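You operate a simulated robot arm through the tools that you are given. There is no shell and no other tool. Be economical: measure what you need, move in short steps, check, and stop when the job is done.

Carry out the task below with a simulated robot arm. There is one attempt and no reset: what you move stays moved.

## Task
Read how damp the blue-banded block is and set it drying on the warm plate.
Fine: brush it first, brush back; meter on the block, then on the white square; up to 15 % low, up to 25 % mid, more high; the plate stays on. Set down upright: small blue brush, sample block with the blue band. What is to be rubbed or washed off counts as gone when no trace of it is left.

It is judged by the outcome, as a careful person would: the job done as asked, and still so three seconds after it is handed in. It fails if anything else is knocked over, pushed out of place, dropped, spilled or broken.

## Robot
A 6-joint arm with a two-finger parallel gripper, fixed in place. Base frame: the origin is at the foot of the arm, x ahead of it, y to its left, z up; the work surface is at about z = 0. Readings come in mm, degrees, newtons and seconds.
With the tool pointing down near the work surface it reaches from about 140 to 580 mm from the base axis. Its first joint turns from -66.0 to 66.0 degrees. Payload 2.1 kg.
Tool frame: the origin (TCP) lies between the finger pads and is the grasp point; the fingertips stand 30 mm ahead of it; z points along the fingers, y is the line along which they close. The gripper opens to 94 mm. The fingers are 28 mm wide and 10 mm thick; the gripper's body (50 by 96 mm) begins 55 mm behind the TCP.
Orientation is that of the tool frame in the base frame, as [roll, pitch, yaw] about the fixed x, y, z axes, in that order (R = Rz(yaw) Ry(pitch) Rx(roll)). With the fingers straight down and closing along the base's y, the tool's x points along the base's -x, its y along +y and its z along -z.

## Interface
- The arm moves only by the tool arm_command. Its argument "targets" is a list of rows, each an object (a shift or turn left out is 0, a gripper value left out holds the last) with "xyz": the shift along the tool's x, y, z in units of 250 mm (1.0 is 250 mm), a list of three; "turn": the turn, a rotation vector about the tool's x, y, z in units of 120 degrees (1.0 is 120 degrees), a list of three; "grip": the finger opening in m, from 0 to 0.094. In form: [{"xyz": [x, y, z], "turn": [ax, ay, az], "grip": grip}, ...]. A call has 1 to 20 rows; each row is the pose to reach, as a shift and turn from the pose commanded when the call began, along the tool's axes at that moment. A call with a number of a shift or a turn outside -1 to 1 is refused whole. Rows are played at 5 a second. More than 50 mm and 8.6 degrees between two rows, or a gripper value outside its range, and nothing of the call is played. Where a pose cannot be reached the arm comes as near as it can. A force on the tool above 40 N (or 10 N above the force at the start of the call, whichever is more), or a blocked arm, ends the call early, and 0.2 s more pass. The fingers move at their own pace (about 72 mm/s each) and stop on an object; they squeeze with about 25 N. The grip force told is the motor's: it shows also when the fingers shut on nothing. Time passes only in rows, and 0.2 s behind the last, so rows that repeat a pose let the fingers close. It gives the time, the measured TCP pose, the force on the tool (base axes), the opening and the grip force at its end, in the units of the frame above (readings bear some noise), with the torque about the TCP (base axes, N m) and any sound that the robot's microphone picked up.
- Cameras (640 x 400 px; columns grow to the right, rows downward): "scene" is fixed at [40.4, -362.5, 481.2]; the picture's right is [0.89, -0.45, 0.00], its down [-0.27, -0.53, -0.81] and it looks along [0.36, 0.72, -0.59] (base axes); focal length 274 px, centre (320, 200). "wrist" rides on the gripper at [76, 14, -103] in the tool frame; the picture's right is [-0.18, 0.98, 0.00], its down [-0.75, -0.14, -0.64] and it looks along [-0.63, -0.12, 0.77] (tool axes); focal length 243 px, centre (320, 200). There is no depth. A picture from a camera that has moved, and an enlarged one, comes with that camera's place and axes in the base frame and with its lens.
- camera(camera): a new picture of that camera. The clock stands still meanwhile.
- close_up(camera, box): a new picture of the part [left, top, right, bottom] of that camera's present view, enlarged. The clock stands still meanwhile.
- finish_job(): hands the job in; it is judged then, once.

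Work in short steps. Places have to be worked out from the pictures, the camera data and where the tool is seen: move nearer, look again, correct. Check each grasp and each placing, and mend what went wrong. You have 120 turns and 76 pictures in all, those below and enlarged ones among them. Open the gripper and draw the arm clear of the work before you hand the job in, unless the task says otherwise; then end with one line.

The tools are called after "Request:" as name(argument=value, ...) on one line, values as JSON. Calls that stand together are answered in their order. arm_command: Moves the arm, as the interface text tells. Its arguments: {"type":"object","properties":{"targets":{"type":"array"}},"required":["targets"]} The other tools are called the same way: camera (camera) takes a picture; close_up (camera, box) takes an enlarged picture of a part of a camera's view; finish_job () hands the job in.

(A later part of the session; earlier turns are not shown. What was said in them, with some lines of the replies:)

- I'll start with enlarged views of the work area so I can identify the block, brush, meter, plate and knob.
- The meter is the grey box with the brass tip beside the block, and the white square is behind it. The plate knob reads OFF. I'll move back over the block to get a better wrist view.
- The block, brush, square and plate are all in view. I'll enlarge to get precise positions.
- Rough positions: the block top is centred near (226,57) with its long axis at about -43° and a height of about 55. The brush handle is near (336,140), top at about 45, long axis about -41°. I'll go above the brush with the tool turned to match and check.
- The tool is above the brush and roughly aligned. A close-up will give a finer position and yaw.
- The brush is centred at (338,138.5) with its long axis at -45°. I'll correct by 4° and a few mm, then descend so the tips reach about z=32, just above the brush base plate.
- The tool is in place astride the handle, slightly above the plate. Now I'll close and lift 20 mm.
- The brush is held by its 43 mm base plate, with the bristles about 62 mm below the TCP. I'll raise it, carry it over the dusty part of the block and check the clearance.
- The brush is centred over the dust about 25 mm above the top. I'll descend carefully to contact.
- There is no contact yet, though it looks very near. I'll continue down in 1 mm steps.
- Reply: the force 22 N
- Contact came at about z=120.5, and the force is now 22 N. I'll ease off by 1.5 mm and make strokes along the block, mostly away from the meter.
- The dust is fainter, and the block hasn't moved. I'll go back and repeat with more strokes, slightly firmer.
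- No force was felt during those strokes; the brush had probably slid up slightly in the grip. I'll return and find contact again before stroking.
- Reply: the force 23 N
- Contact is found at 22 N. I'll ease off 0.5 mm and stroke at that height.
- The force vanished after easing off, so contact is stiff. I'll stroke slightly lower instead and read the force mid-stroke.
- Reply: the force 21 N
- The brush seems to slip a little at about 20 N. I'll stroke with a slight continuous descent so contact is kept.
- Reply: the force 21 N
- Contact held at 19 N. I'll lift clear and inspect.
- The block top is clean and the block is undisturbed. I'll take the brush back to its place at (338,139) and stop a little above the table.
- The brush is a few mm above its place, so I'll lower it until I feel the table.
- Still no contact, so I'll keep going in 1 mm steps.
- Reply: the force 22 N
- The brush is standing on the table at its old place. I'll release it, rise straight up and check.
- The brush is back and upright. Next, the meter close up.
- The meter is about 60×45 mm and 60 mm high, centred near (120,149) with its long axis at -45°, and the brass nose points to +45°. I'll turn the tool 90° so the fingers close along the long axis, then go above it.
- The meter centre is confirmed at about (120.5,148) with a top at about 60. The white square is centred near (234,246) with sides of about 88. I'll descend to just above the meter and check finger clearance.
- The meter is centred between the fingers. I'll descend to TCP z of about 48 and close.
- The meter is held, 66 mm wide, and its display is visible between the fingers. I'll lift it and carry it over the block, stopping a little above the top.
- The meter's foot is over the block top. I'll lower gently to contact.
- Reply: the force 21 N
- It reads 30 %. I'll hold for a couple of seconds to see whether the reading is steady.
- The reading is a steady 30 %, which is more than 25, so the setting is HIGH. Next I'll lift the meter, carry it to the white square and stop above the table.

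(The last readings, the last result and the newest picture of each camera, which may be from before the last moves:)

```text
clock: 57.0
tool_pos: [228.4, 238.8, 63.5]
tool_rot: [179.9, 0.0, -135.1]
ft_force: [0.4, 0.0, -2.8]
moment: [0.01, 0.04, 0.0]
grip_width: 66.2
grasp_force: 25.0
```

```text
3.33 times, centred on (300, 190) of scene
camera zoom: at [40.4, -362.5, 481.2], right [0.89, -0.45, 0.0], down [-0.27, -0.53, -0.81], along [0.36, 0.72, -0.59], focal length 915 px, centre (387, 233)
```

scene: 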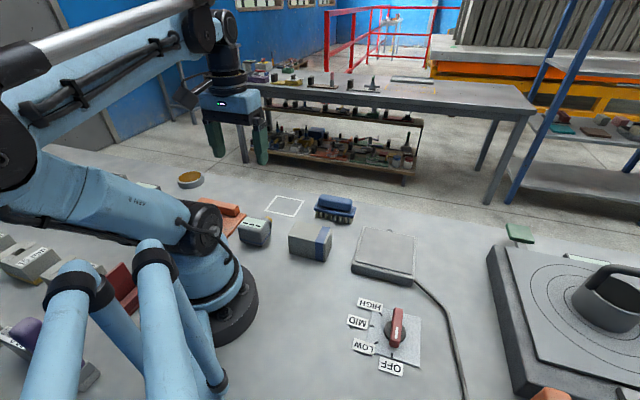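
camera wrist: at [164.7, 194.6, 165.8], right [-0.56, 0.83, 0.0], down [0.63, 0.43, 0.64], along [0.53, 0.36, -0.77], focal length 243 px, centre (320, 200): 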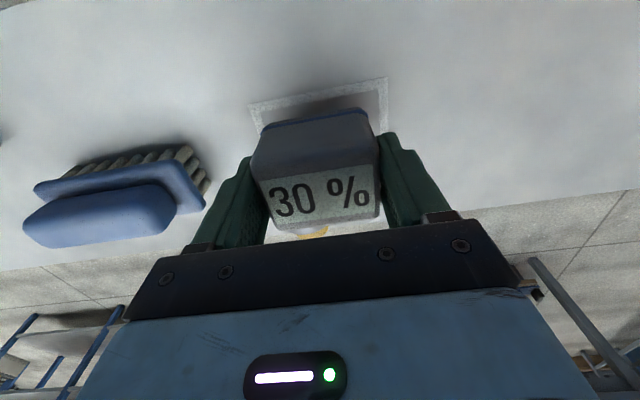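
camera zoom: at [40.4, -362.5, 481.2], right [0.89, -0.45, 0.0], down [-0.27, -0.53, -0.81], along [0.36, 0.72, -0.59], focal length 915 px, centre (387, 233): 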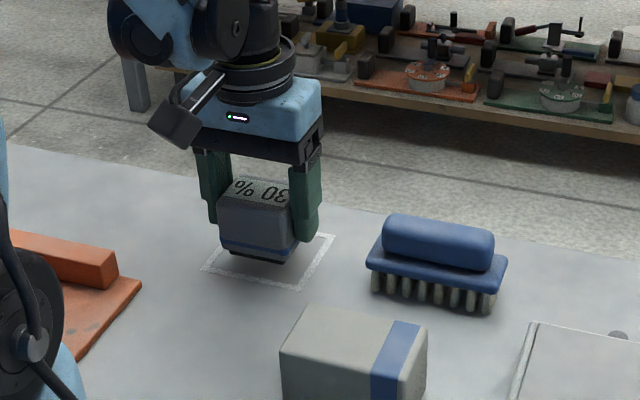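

The meter is well centred over the square and its body and nose fit inside. I'll lower it to contact.

Request:
arm_command(targets=[{"xyz": [0, 0, 0.03]}, {"xyz": [0, 0, 0.048]}, {"xyz": [0, 0, 0.056]}, {"xyz": [0, 0, 0.056]}])

```text
clock: 58.0
tool_pos: [227.9, 238.3, 48.5]
tool_rot: [-179.9, 0.0, -135.1]
ft_force: [-0.6, -0.3, -3.4]
moment: [0.0, 0.0, 0.02]
grip_width: 66.5
grasp_force: 24.9
```

Request:
arm_command(targets=[{"xyz": [0, 0, 0.004]}, {"xyz": [0, 0, 0.008]}, {"xyz": [0, 0, 0.008]}])

```text
clock: 58.8
tool_pos: [228.0, 238.3, 46.2]
tool_rot: [180.0, 0.1, -135.1]
ft_force: [-0.2, -2.6, 20.8]
moment: [-0.07, 0.01, -0.01]
grip_width: 66.3
grasp_force: 25.4
```

The meter is standing on the square. I'll release it, rise and check.

Request:
arm_command(targets=[{"xyz": [0, 0, -0.003]}, {"xyz": [0, 0, -0.003], "grip": 0.088}, {"xyz": [0, 0, -0.003]}, {"xyz": [0, 0, -0.06]}, {"xyz": [0, 0, -0.2]}, {"xyz": [0, 0, -0.38]}, {"xyz": [0, 0, -0.57]}, {"xyz": [0, 0, -0.7]}, {"xyz": [0, 0, -0.7]}])

Request:
camera(camera="wrist")

Request:
close_up(camera="scene", box=[220, 150, 420, 290])

```text
clock: 60.8
tool_pos: [229.1, 238.2, 223.0]
tool_rot: [180.0, 0.0, -135.1]
ft_force: [-0.4, 1.2, 0.8]
moment: [-0.02, 0.02, 0.02]
grip_width: 88.1
grasp_force: 0.1
```

```text
38 pictures are left
camera wrist: at [165.1, 194.5, 325.4], right [-0.56, 0.83, 0.0], down [0.63, 0.43, 0.64], along [0.53, 0.36, -0.77], focal length 243 px, centre (320, 200)
```

wrist: 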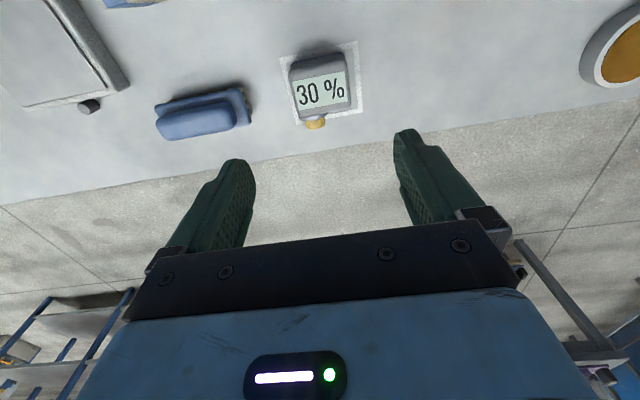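

```text
2.86 times, centred on (320, 220) of scene
camera zoom: at [40.4, -362.5, 481.2], right [0.89, -0.45, 0.0], down [-0.27, -0.53, -0.81], along [0.36, 0.72, -0.59], focal length 784 px, centre (320, 143)
```

zoom: 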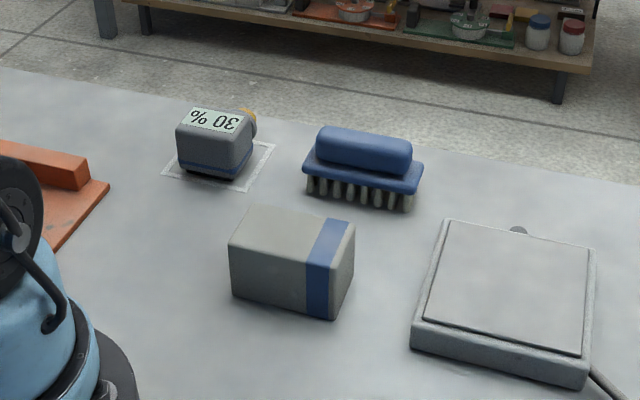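

The meter stands inside the square and the brush is upright. Next I'll move above the block, turning the tool back 90° so the fingers close across its short side.

Request:
arm_command(targets=[{"xyz": [0.0433, -0.042, 0], "turn": [0, 0, 0.0625]}, {"xyz": [0.0867, -0.084, 0], "turn": [0, 0, 0.125]}, {"xyz": [0.13, -0.126, 0], "turn": [0, 0, 0.1875]}, {"xyz": [0.173, -0.168, 0], "turn": [0, 0, 0.25]}, {"xyz": [0.217, -0.21, 0], "turn": [0, 0, 0.3125]}, {"xyz": [0.26, -0.2515, 0], "turn": [0, 0, 0.375]}, {"xyz": [0.303, -0.293, 0], "turn": [0, 0, 0.4375]}, {"xyz": [0.347, -0.335, 0], "turn": [0, 0, 0.5]}, {"xyz": [0.39, -0.377, 0], "turn": [0, 0, 0.5625]}, {"xyz": [0.433, -0.419, 0], "turn": [0, 0, 0.625]}, {"xyz": [0.477, -0.461, 0], "turn": [0, 0, 0.6875]}, {"xyz": [0.52, -0.503, 0], "turn": [0, 0, 0.75]}, {"xyz": [0.52, -0.503, 0], "turn": [0, 0, 0.75]}])

Request:
camera(camera="wrist")

Request:
close_up(camera="wrist", box=[250, 0, 400, 150])

```text
clock: 63.6
tool_pos: [224.5, 56.8, 221.9]
tool_rot: [180.0, -0.1, 134.8]
ft_force: [0.2, 0.4, 0.6]
moment: [-0.01, 0.0, 0.01]
grip_width: 87.6
grasp_force: 0.0
```

```text
36 pictures are left
camera wrist: at [181.1, 121.1, 325.0], right [0.83, 0.56, 0.0], down [0.43, -0.63, 0.64], along [0.36, -0.53, -0.77], focal length 243 px, centre (320, 200)
```

wrist: 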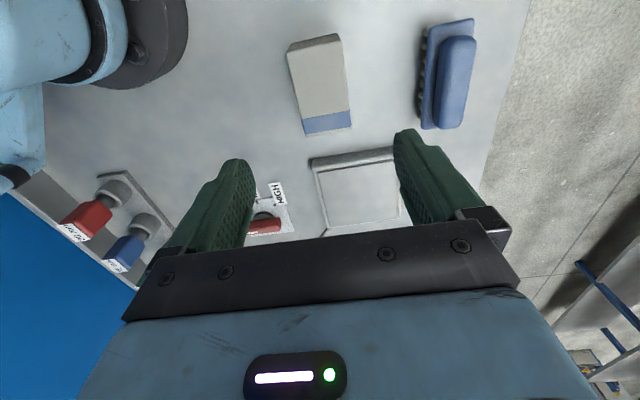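

```text
2.67 times, centred on (325, 75) of wrist
camera zoom: at [181.1, 121.1, 325.0], right [0.83, 0.56, 0.0], down [0.43, -0.63, 0.64], along [0.36, -0.53, -0.77], focal length 647 px, centre (307, 533)
```

zoom: 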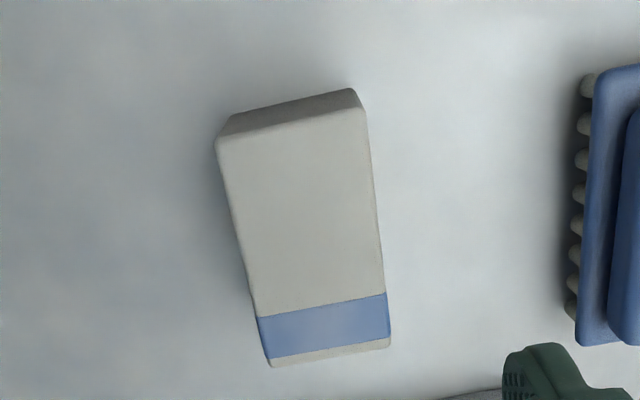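

The block top is clean. It is centred at (226.5,57) at -45°, about 53 mm wide. I'll descend around it, grip, and lift a little.

Request:
arm_command(targets=[{"xyz": [-0.005, 0.007, 0.1], "grip": 0.08}, {"xyz": [-0.005, 0.007, 0.28]}, {"xyz": [-0.005, 0.007, 0.46]}, {"xyz": [-0.005, 0.007, 0.62]}, {"xyz": [-0.005, 0.007, 0.72]}, {"xyz": [-0.005, 0.007, 0.72]}, {"xyz": [-0.005, 0.007, 0.72], "grip": 0.0}, {"xyz": [-0.005, 0.007, 0.72], "grip": 0.0}, {"xyz": [-0.005, 0.007, 0.72], "grip": 0.0}, {"xyz": [-0.005, 0.007, 0.68], "grip": 0.0}, {"xyz": [-0.005, 0.007, 0.6], "grip": 0.0}, {"xyz": [-0.005, 0.007, 0.6], "grip": 0.0}])

Request:
close_up(camera="scene", box=[220, 150, 420, 290])

```text
clock: 66.2
tool_pos: [226.3, 58.2, 71.8]
tool_rot: [-179.9, -0.1, 135.0]
ft_force: [0.7, -0.5, -2.8]
moment: [-0.02, 0.0, 0.02]
grip_width: 59.2
grasp_force: 25.6
```

```text
2.86 times, centred on (320, 220) of scene
camera zoom: at [40.4, -362.5, 481.2], right [0.89, -0.45, 0.0], down [-0.27, -0.53, -0.81], along [0.36, 0.72, -0.59], focal length 784 px, centre (320, 143)
```

zoom: 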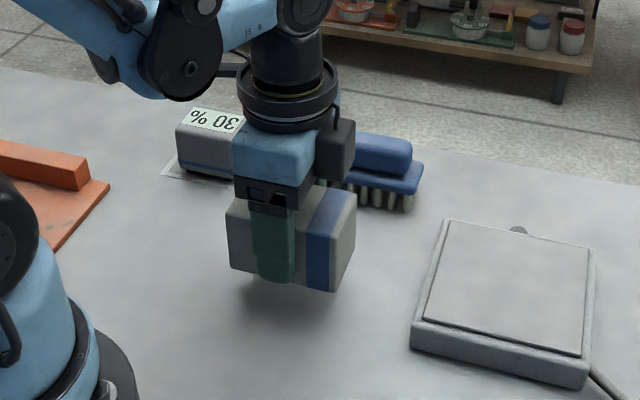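

The block is held, with its bottom about 42 mm below the TCP. I'll raise it and carry it over the plate centre near (364,-45).

Request:
arm_command(targets=[{"xyz": [0, 0, -0.15]}, {"xyz": [0, 0, -0.27]}, {"xyz": [-0.136, 0.02, -0.27]}, {"xyz": [-0.272, 0.04, -0.27]}, {"xyz": [-0.408, 0.06, -0.27]}, {"xyz": [-0.545, 0.08, -0.27]}, {"xyz": [-0.681, 0.098, -0.27]}, {"xyz": [-0.681, 0.098, -0.2]}, {"xyz": [-0.681, 0.098, -0.2]}])

Request:
camera(camera="wrist")

Request:
close_up(camera="scene", box=[300, 160, 480, 300])

```text
clock: 68.2
tool_pos: [364.4, -44.6, 122.5]
tool_rot: [180.0, -0.1, 134.8]
ft_force: [1.0, -0.2, -2.1]
moment: [-0.03, 0.01, -0.01]
grip_width: 59.3
grasp_force: 24.5
```

```text
33 pictures are left
camera wrist: at [321.2, 18.7, 225.1], right [0.83, 0.56, 0.0], down [0.43, -0.63, 0.64], along [0.36, -0.53, -0.77], focal length 243 px, centre (320, 200)
```

wrist: 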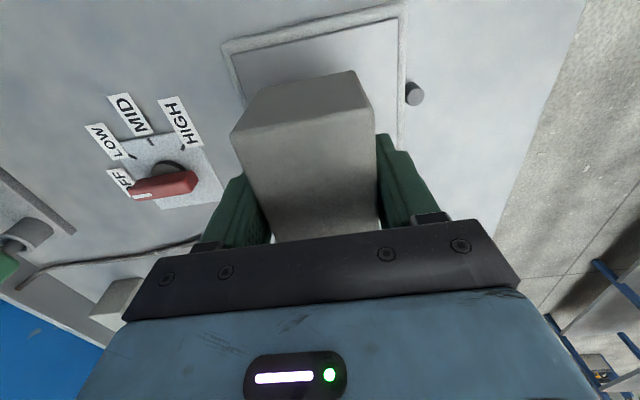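

```text
2.86 times, centred on (390, 230) of scene
camera zoom: at [40.4, -362.5, 481.2], right [0.89, -0.45, 0.0], down [-0.27, -0.53, -0.81], along [0.36, 0.72, -0.59], focal length 784 px, centre (120, 114)
```

zoom: 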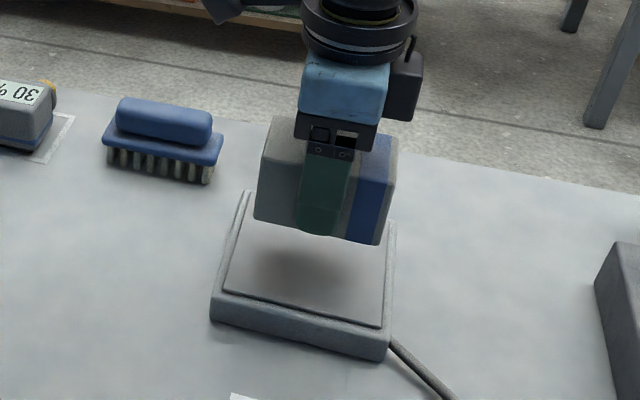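

The block is centred over the heating plate. I'll nudge it 3 mm and lower it in stages.

Request:
arm_command(targets=[{"xyz": [0, 0.012, 0.08]}, {"xyz": [0, 0.012, 0.14]}, {"xyz": [0, 0.012, 0.17]}, {"xyz": [0, 0.012, 0.17]}])

Request:
close_up(camera="scene", box=[320, 170, 460, 290])

```text
clock: 69.2
tool_pos: [365.7, -41.5, 79.1]
tool_rot: [180.0, 0.1, 134.9]
ft_force: [0.8, -0.1, -3.0]
moment: [0.01, 0.01, 0.0]
grip_width: 59.2
grasp_force: 25.1
```

```text
3.33 times, centred on (390, 230) of scene
camera zoom: at [40.4, -362.5, 481.2], right [0.89, -0.45, 0.0], down [-0.27, -0.53, -0.81], along [0.36, 0.72, -0.59], focal length 915 px, centre (87, 100)
```

zoom: 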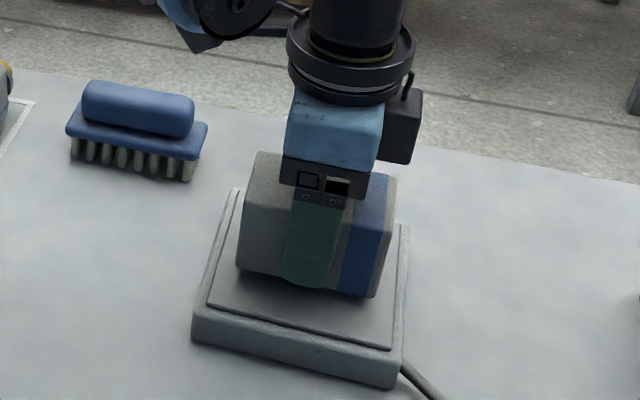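

It is a few mm above the plate. I'll continue down in 1 mm steps.

Request:
arm_command(targets=[{"xyz": [0, 0, 0.006]}, {"xyz": [0, 0, 0.012]}, {"xyz": [0, 0, 0.016]}, {"xyz": [0, 0, 0.016]}])

```text
clock: 70.2
tool_pos: [366.1, -44.3, 76.2]
tool_rot: [-179.9, 0.1, 134.8]
ft_force: [0.0, 0.5, -2.8]
moment: [-0.01, -0.04, -0.01]
grip_width: 59.3
grasp_force: 25.0
```

Request:
arm_command(targets=[{"xyz": [0, 0, 0.004]}, {"xyz": [0, 0, 0.008]}, {"xyz": [0, 0, 0.012]}, {"xyz": [0, 0, 0.012]}])

```text
clock: 71.2
tool_pos: [366.7, -42.3, 72.8]
tool_rot: [-180.0, 0.0, 134.9]
ft_force: [-2.3, -0.1, 21.4]
moment: [0.03, 0.03, 0.03]
grip_width: 59.3
grasp_force: 24.9
```

The block has contact on the plate. I'll release it, rise straight up and check.

Request:
arm_command(targets=[{"xyz": [0, 0, -0.003]}, {"xyz": [0, 0, -0.003], "grip": 0.084}, {"xyz": [0, 0, -0.003]}, {"xyz": [0, 0, -0.06]}, {"xyz": [0, 0, -0.2]}, {"xyz": [0, 0, -0.38]}, {"xyz": [0, 0, -0.55]}, {"xyz": [0, 0, -0.55]}])

Request:
close_up(camera="scene", box=[320, 190, 460, 290])

Request:
camera(camera="wrist")

```text
clock: 73.0
tool_pos: [367.4, -42.7, 211.7]
tool_rot: [180.0, 0.0, 134.9]
ft_force: [-0.1, 0.0, -0.3]
moment: [0.0, 0.01, -0.01]
grip_width: 83.7
grasp_force: 0.0
```

```text
4.00 times, centred on (390, 240) of scene
camera zoom: at [40.4, -362.5, 481.2], right [0.89, -0.45, 0.0], down [-0.27, -0.53, -0.81], along [0.36, 0.72, -0.59], focal length 1098 px, centre (40, 40)
```

zoom: 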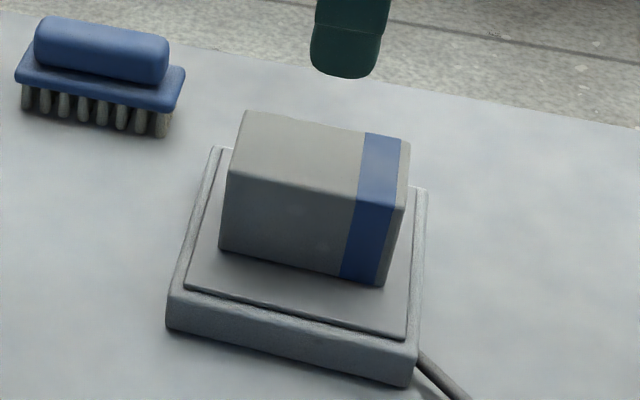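

```text
29 pictures are left
camera wrist: at [323.9, 20.9, 314.6], right [0.83, 0.56, 0.0], down [0.43, -0.63, 0.64], along [0.36, -0.53, -0.77], focal length 243 px, centre (320, 200)
```

wrist: 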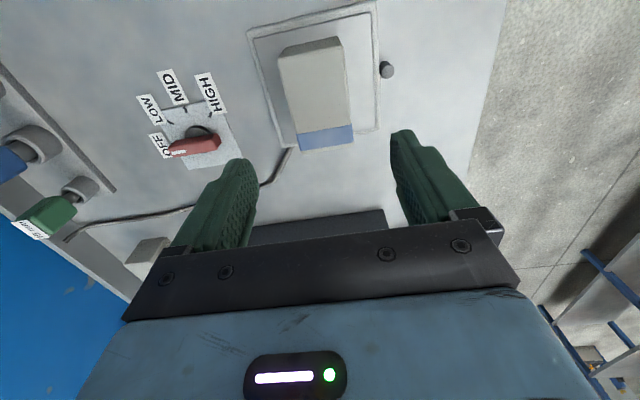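

The block stands upright on the plate. Now for the knob, close up.

Request:
close_up(camera="wrist", box=[130, 60, 250, 180])

```text
3.33 times, centred on (190, 120) of wrist
camera zoom: at [323.9, 20.9, 314.6], right [0.83, 0.56, 0.0], down [0.43, -0.63, 0.64], along [0.36, -0.53, -0.77], focal length 809 px, centre (753, 467)
```

zoom: 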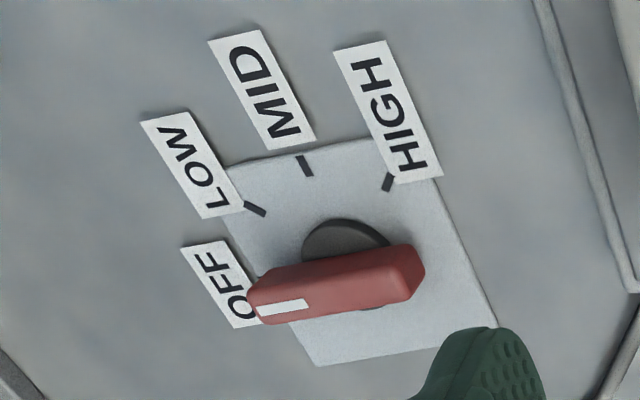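

The tick fit gives a knob axis of (273,-195): OFF at 225°, LOW at 180°, MID at 135°, HIGH at 90° in base angles. The bar lies along 45°/225°. I'll go above the knob with yaw 225 so the fingers close across the bar.

Request:
arm_command(targets=[{"xyz": [-0.0137, -0.058, 0], "turn": [0, 0, -0.0625]}, {"xyz": [-0.027, -0.116, 0], "turn": [0, 0, -0.125]}, {"xyz": [-0.041, -0.1745, 0], "turn": [0, 0, -0.1875]}, {"xyz": [-0.055, -0.233, 0], "turn": [0, 0, -0.25]}, {"xyz": [-0.068, -0.291, 0], "turn": [0, 0, -0.3125]}, {"xyz": [-0.082, -0.349, 0], "turn": [0, 0, -0.375]}, {"xyz": [-0.096, -0.407, 0], "turn": [0, 0, -0.4375]}, {"xyz": [-0.109, -0.465, 0], "turn": [0, 0, -0.5]}, {"xyz": [-0.123, -0.5235, 0], "turn": [0, 0, -0.5625]}, {"xyz": [-0.137, -0.582, 0], "turn": [0, 0, -0.625]}, {"xyz": [-0.15, -0.64, 0], "turn": [0, 0, -0.6875]}, {"xyz": [-0.164, -0.698, 0], "turn": [0, 0, -0.75], "grip": 0.05}, {"xyz": [-0.164, -0.698, 0], "turn": [0, 0, -0.75]}])

Request:
camera(camera="wrist")

Request:
close_up(camera="wrist", box=[250, 20, 390, 160])

Request:
close_up(camera="scene", box=[340, 280, 440, 380])

```text
clock: 75.8
tool_pos: [270.9, -195.7, 208.8]
tool_rot: [-180.0, 0.0, -135.0]
ft_force: [-0.1, 0.3, 0.1]
moment: [-0.02, 0.02, -0.01]
grip_width: 50.0
grasp_force: 0.0
```

```text
27 pictures are left
camera wrist: at [207.4, -239.1, 312.6], right [-0.56, 0.83, 0.0], down [0.63, 0.43, 0.64], along [0.53, 0.36, -0.77], focal length 243 px, centre (320, 200)
```

wrist: 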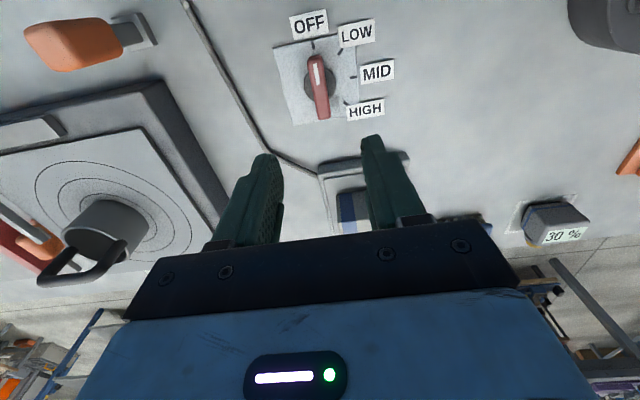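

```text
2.86 times, centred on (320, 90) of wrist
camera zoom: at [207.4, -239.1, 312.6], right [-0.56, 0.83, 0.0], down [0.63, 0.43, 0.64], along [0.53, 0.36, -0.77], focal length 693 px, centre (320, 514)
```

zoom: 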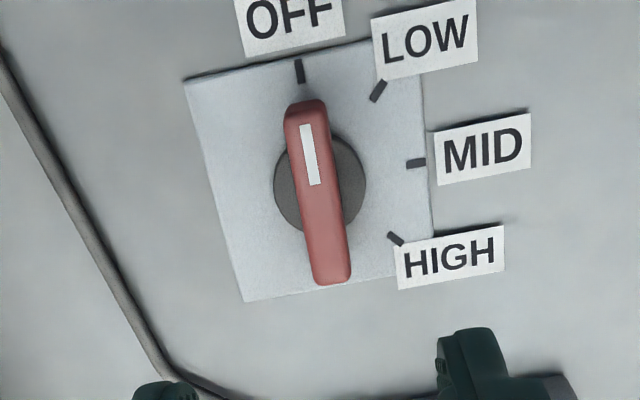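

```text
4.00 times, centred on (390, 330) of scene
camera zoom: at [40.4, -362.5, 481.2], right [0.89, -0.45, 0.0], down [-0.27, -0.53, -0.81], along [0.36, 0.72, -0.59], focal length 1098 px, centre (40, -320)
```

zoom: 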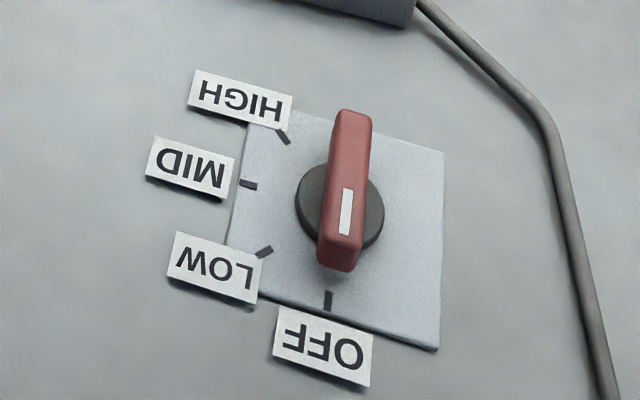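

The knob axis is confirmed at (272.5,-195.3) with the bar along 45°. I'll descend astride the bar with the fingertips at about z=18, then check.

Request:
arm_command(targets=[{"xyz": [-0.006, -0.003, 0.15]}, {"xyz": [-0.006, -0.003, 0.33]}, {"xyz": [-0.006, -0.003, 0.5]}, {"xyz": [-0.006, -0.003, 0.59]}, {"xyz": [-0.006, -0.003, 0.63]}, {"xyz": [-0.006, -0.003, 0.63]}])

Request:
close_up(camera="scene", box=[320, 240, 460, 380])

Request:
camera(camera="wrist")

```text
clock: 77.2
tool_pos: [273.4, -193.6, 52.2]
tool_rot: [180.0, 0.1, -135.1]
ft_force: [-1.4, 0.9, -0.6]
moment: [0.03, -0.03, 0.01]
grip_width: 50.2
grasp_force: 0.0
```

```text
2.86 times, centred on (390, 310) of scene
camera zoom: at [40.4, -362.5, 481.2], right [0.89, -0.45, 0.0], down [-0.27, -0.53, -0.81], along [0.36, 0.72, -0.59], focal length 784 px, centre (120, -114)
```

zoom: 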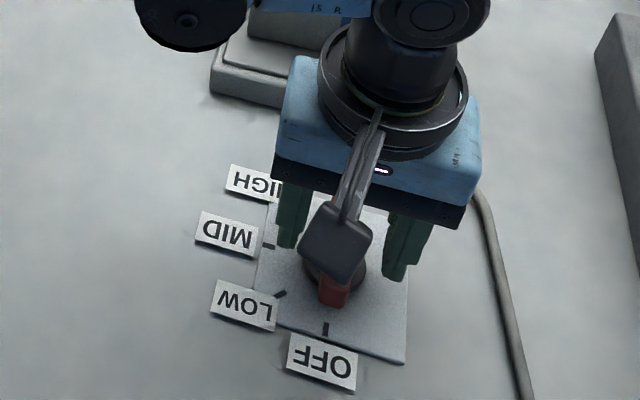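

```text
23 pictures are left
camera wrist: at [209.5, -238.1, 154.8], right [-0.56, 0.83, 0.0], down [0.63, 0.43, 0.64], along [0.53, 0.36, -0.77], focal length 243 px, centre (320, 200)
```

wrist: 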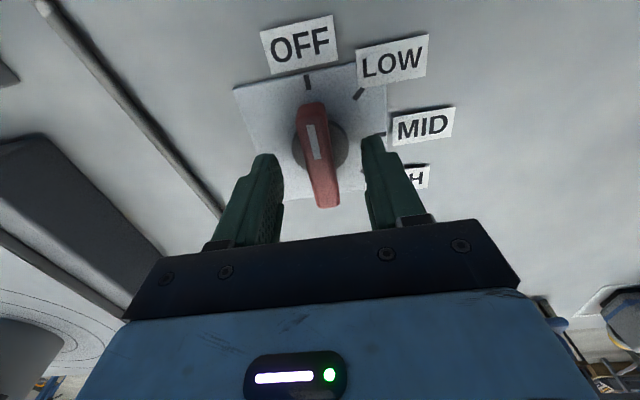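

The fingers straddle the bar. I'll go down 5 mm more and close on it.

Request:
arm_command(targets=[{"xyz": [0, 0, 0.012]}, {"xyz": [0, 0, 0.02]}, {"xyz": [0, 0, 0.02]}, {"xyz": [0, 0, 0.02], "grip": 0.0}, {"xyz": [0, 0, 0.02], "grip": 0.0}, {"xyz": [0, 0, 0.02], "grip": 0.0}])

```text
clock: 78.6
tool_pos: [272.0, -193.5, 46.7]
tool_rot: [179.9, -0.1, -135.1]
ft_force: [-6.3, 5.4, -0.8]
moment: [0.12, -0.11, -0.02]
grip_width: 15.8
grasp_force: 45.3
```

The bar is gripped, 15.8 mm wide, with a slight side force. I'll shift 1 mm to relieve that and turn the first 60° clockwise as seen from above.

Request:
arm_command(targets=[{"xyz": [0, 0.004, 0], "turn": [0, 0, 0.0]}, {"xyz": [0, 0.004, 0], "turn": [0, 0, 0.0625]}, {"xyz": [0, 0.004, 0], "turn": [0, 0, 0.125]}, {"xyz": [0, 0.004, 0], "turn": [0, 0, 0.1875]}, {"xyz": [0, 0.004, 0], "turn": [0, 0, 0.25]}, {"xyz": [0, 0.004, 0], "turn": [0, 0, 0.3125]}, {"xyz": [0, 0.004, 0], "turn": [0, 0, 0.375]}, {"xyz": [0, 0.004, 0], "turn": [0, 0, 0.4375]}, {"xyz": [0, 0.004, 0], "turn": [0, 0, 0.5]}, {"xyz": [0, 0.004, 0], "turn": [0, 0, 0.5]}])

Request:
close_up(camera="scene", box=[320, 240, 460, 380])

```text
clock: 80.8
tool_pos: [272.7, -194.7, 47.0]
tool_rot: [179.9, 0.1, 164.8]
ft_force: [11.5, -14.4, -22.1]
moment: [0.07, 0.39, -0.02]
grip_width: 16.1
grasp_force: 44.8
```

```text
2.86 times, centred on (390, 310) of scene
camera zoom: at [40.5, -362.5, 481.2], right [0.89, -0.45, 0.0], down [-0.27, -0.53, -0.81], along [0.36, 0.72, -0.59], focal length 784 px, centre (120, -114)
```

zoom: 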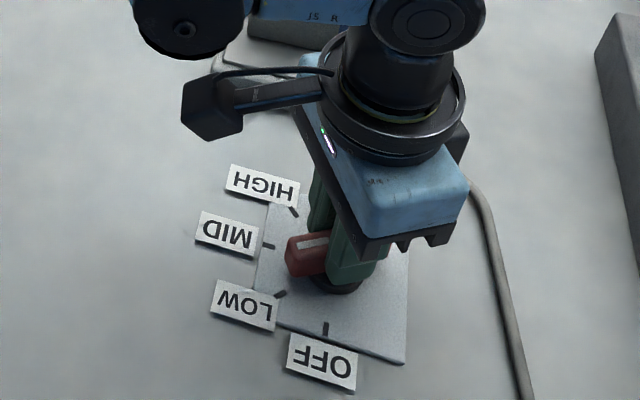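

The knob follows and the pointer is now at about 165°. I'll relieve the side forces slightly and turn the remaining 75°.

Request:
arm_command(targets=[{"xyz": [-0.003, -0.002, 0.003], "turn": [0, 0, 0.0]}, {"xyz": [-0.003, -0.002, 0.003], "turn": [0, 0, 0.0625]}, {"xyz": [-0.003, -0.002, 0.003], "turn": [0, 0, 0.125]}, {"xyz": [-0.003, -0.002, 0.003], "turn": [0, 0, 0.1875]}, {"xyz": [-0.003, -0.002, 0.003], "turn": [0, 0, 0.25]}, {"xyz": [-0.003, -0.002, 0.003], "turn": [0, 0, 0.3125]}, {"xyz": [-0.003, -0.002, 0.003], "turn": [0, 0, 0.375]}, {"xyz": [-0.003, -0.002, 0.003], "turn": [0, 0, 0.4375]}, {"xyz": [-0.003, -0.002, 0.003], "turn": [0, 0, 0.5]}, {"xyz": [-0.003, -0.002, 0.003], "turn": [0, 0, 0.5625]}, {"xyz": [-0.003, -0.002, 0.003], "turn": [0, 0, 0.624]}, {"xyz": [-0.003, -0.002, 0.003], "turn": [0, 0, 0.624]}])

Request:
close_up(camera="scene", box=[320, 240, 460, 380])

Request:
camera(camera="wrist")

```text
clock: 83.4
tool_pos: [272.4, -194.9, 46.1]
tool_rot: [180.0, 0.0, 89.9]
ft_force: [-2.4, -0.9, 1.7]
moment: [0.08, -0.05, 0.06]
grip_width: 15.5
grasp_force: 44.9
```

```text
2.86 times, centred on (390, 310) of scene
camera zoom: at [40.4, -362.5, 481.2], right [0.89, -0.45, 0.0], down [-0.27, -0.53, -0.81], along [0.36, 0.72, -0.59], focal length 784 px, centre (120, -114)
```

zoom: 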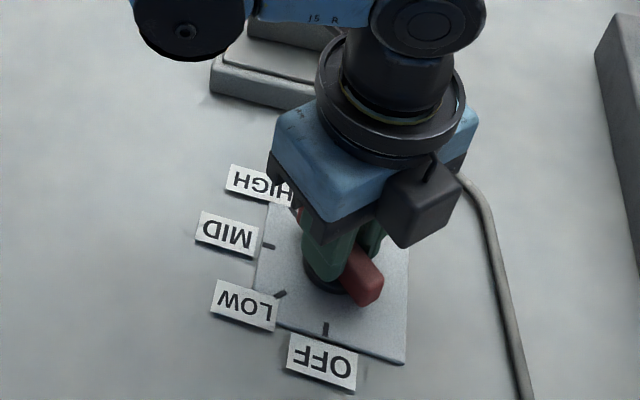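

```text
20 pictures are left
camera wrist: at [287.4, -118.7, 149.3], right [0.98, -0.19, 0.0], down [-0.14, -0.75, 0.64], along [-0.12, -0.63, -0.77], focal length 243 px, centre (320, 200)
```

wrist: 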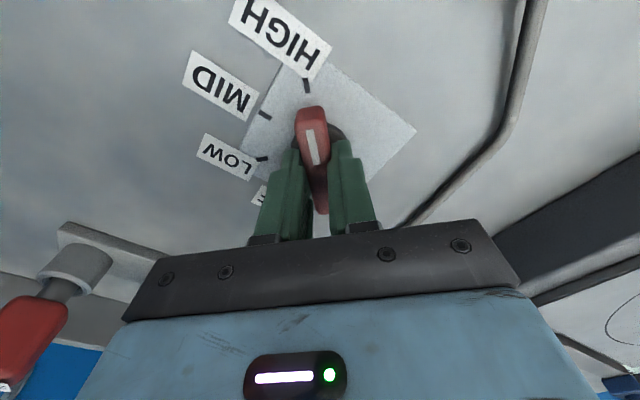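

The pointer is at the HIGH tick. I'll open the fingers, rise clear and verify everything.

Request:
arm_command(targets=[{"grip": 0.05}, {"grip": 0.05}, {"xyz": [0, 0, -0.08]}, {"xyz": [0, 0, -0.25]}, {"xyz": [0, 0, -0.43]}, {"xyz": [0, 0, -0.61]}, {"xyz": [0.05, 0, -0.78]}, {"xyz": [0.05, 0, -0.78]}])

Request:
close_up(camera="scene", box=[340, 280, 440, 380])

Request:
camera(camera="scene")

Request:
camera(camera="wrist")

```text
clock: 85.2
tool_pos: [271.0, -183.1, 242.2]
tool_rot: [-180.0, 0.0, 90.0]
ft_force: [0.2, 0.5, 0.4]
moment: [0.04, 0.01, 0.03]
grip_width: 50.1
grasp_force: 0.1
```

```text
4.00 times, centred on (390, 330) of scene
camera zoom: at [40.4, -362.5, 481.2], right [0.89, -0.45, 0.0], down [-0.27, -0.53, -0.81], along [0.36, 0.72, -0.59], focal length 1098 px, centre (40, -320)
```

zoom: 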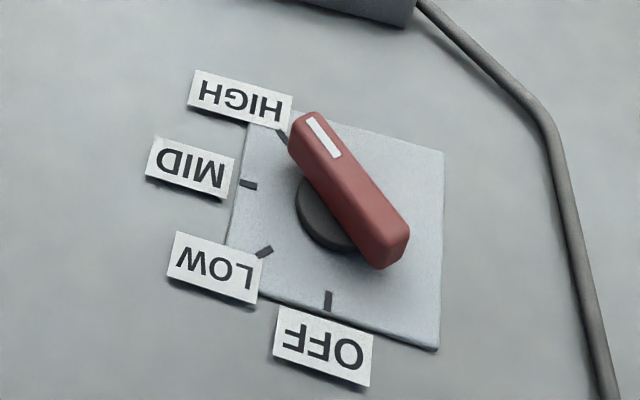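

```text
18 pictures are left
```

scene: 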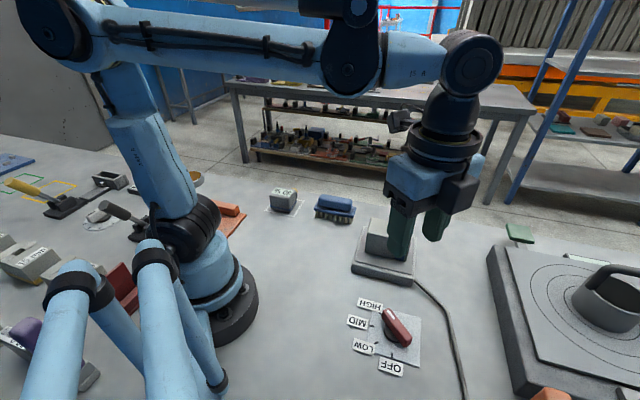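

```text
17 pictures are left
camera wrist: at [286.7, -106.3, 344.6], right [0.98, -0.18, 0.0], down [-0.14, -0.75, 0.64], along [-0.12, -0.63, -0.77], focal length 243 px, centre (320, 200)
```

wrist: 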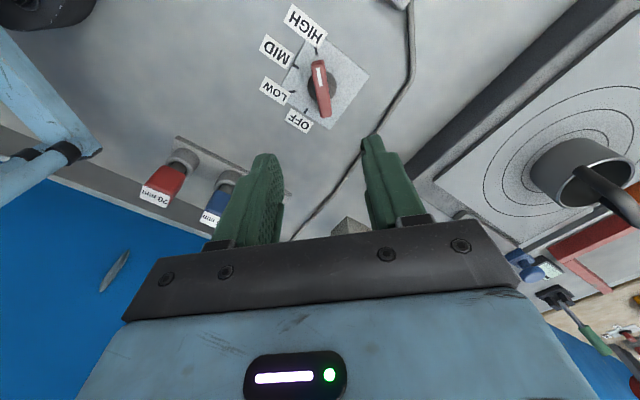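

The knob points to HIGH. I'll move the arm aside for an unobstructed check of the plate and the other objects.

Request:
arm_command(targets=[{"xyz": [-0.1, -0.12, -0.05]}, {"xyz": [-0.2, -0.2, -0.1]}, {"xyz": [-0.2, -0.2, -0.1]}, {"xyz": [-0.2, -0.2, -0.1]}])

Request:
close_up(camera="scene", box=[250, 170, 450, 300])

```text
clock: 86.2
tool_pos: [223.6, -232.4, 266.5]
tool_rot: [-179.9, 0.2, 90.0]
ft_force: [-0.9, -0.2, -0.3]
moment: [0.02, 0.02, -0.02]
grip_width: 49.9
grasp_force: 0.2
```

```text
3.08 times, centred on (350, 235) of scene
camera zoom: at [40.4, -362.5, 481.2], right [0.89, -0.45, 0.0], down [-0.27, -0.53, -0.81], along [0.36, 0.72, -0.59], focal length 845 px, centre (228, 92)
```

zoom: 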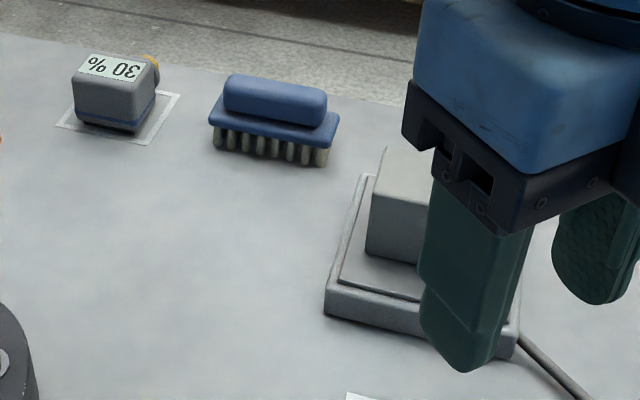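

Everything visible is fine. I'll swing the arm clear over the empty area and take one last look.

Request:
arm_command(targets=[{"xyz": [0.15, 0, -0.06]}, {"xyz": [0.33, 0, -0.1]}, {"xyz": [0.51, 0, -0.14]}, {"xyz": [0.69, 0, -0.16]}, {"xyz": [0.87, 0, -0.16]}, {"xyz": [1.0, 0, -0.16]}, {"xyz": [1.0, 0, -0.16]}])

Request:
close_up(camera="scene", box=[240, 170, 460, 390])

```text
clock: 87.8
tool_pos: [222.7, 18.0, 306.4]
tool_rot: [179.9, 0.0, 90.0]
ft_force: [0.1, -0.3, -0.4]
moment: [0.0, 0.03, 0.02]
grip_width: 50.0
grasp_force: 0.0
```

```text
1.82 times, centred on (350, 280) of scene
camera zoom: at [40.4, -362.4, 481.2], right [0.89, -0.45, 0.0], down [-0.27, -0.53, -0.81], along [0.36, 0.72, -0.59], focal length 499 px, centre (266, 54)
```

zoom: 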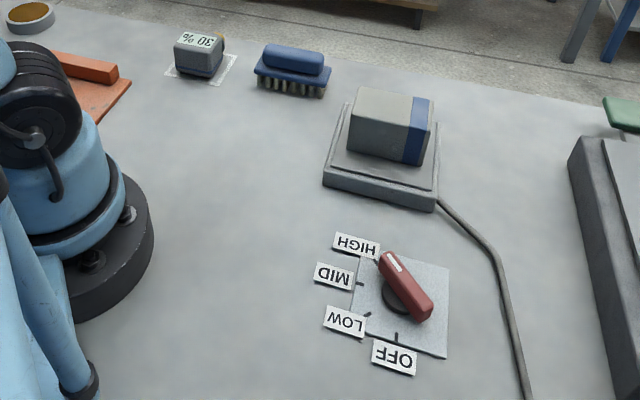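

The block is on the plate, the knob is at HIGH, the brush is back upright and the meter is on the white square. The arm is clear, so I'm handing the job in.

Request:
finish_job()

```text
The job is handed in.
```

The blue-banded block read 30 % damp, so after brushing it I set it upright on the warm plate, which is on at HIGH; the brush is back in its place and the meter is on the white square.
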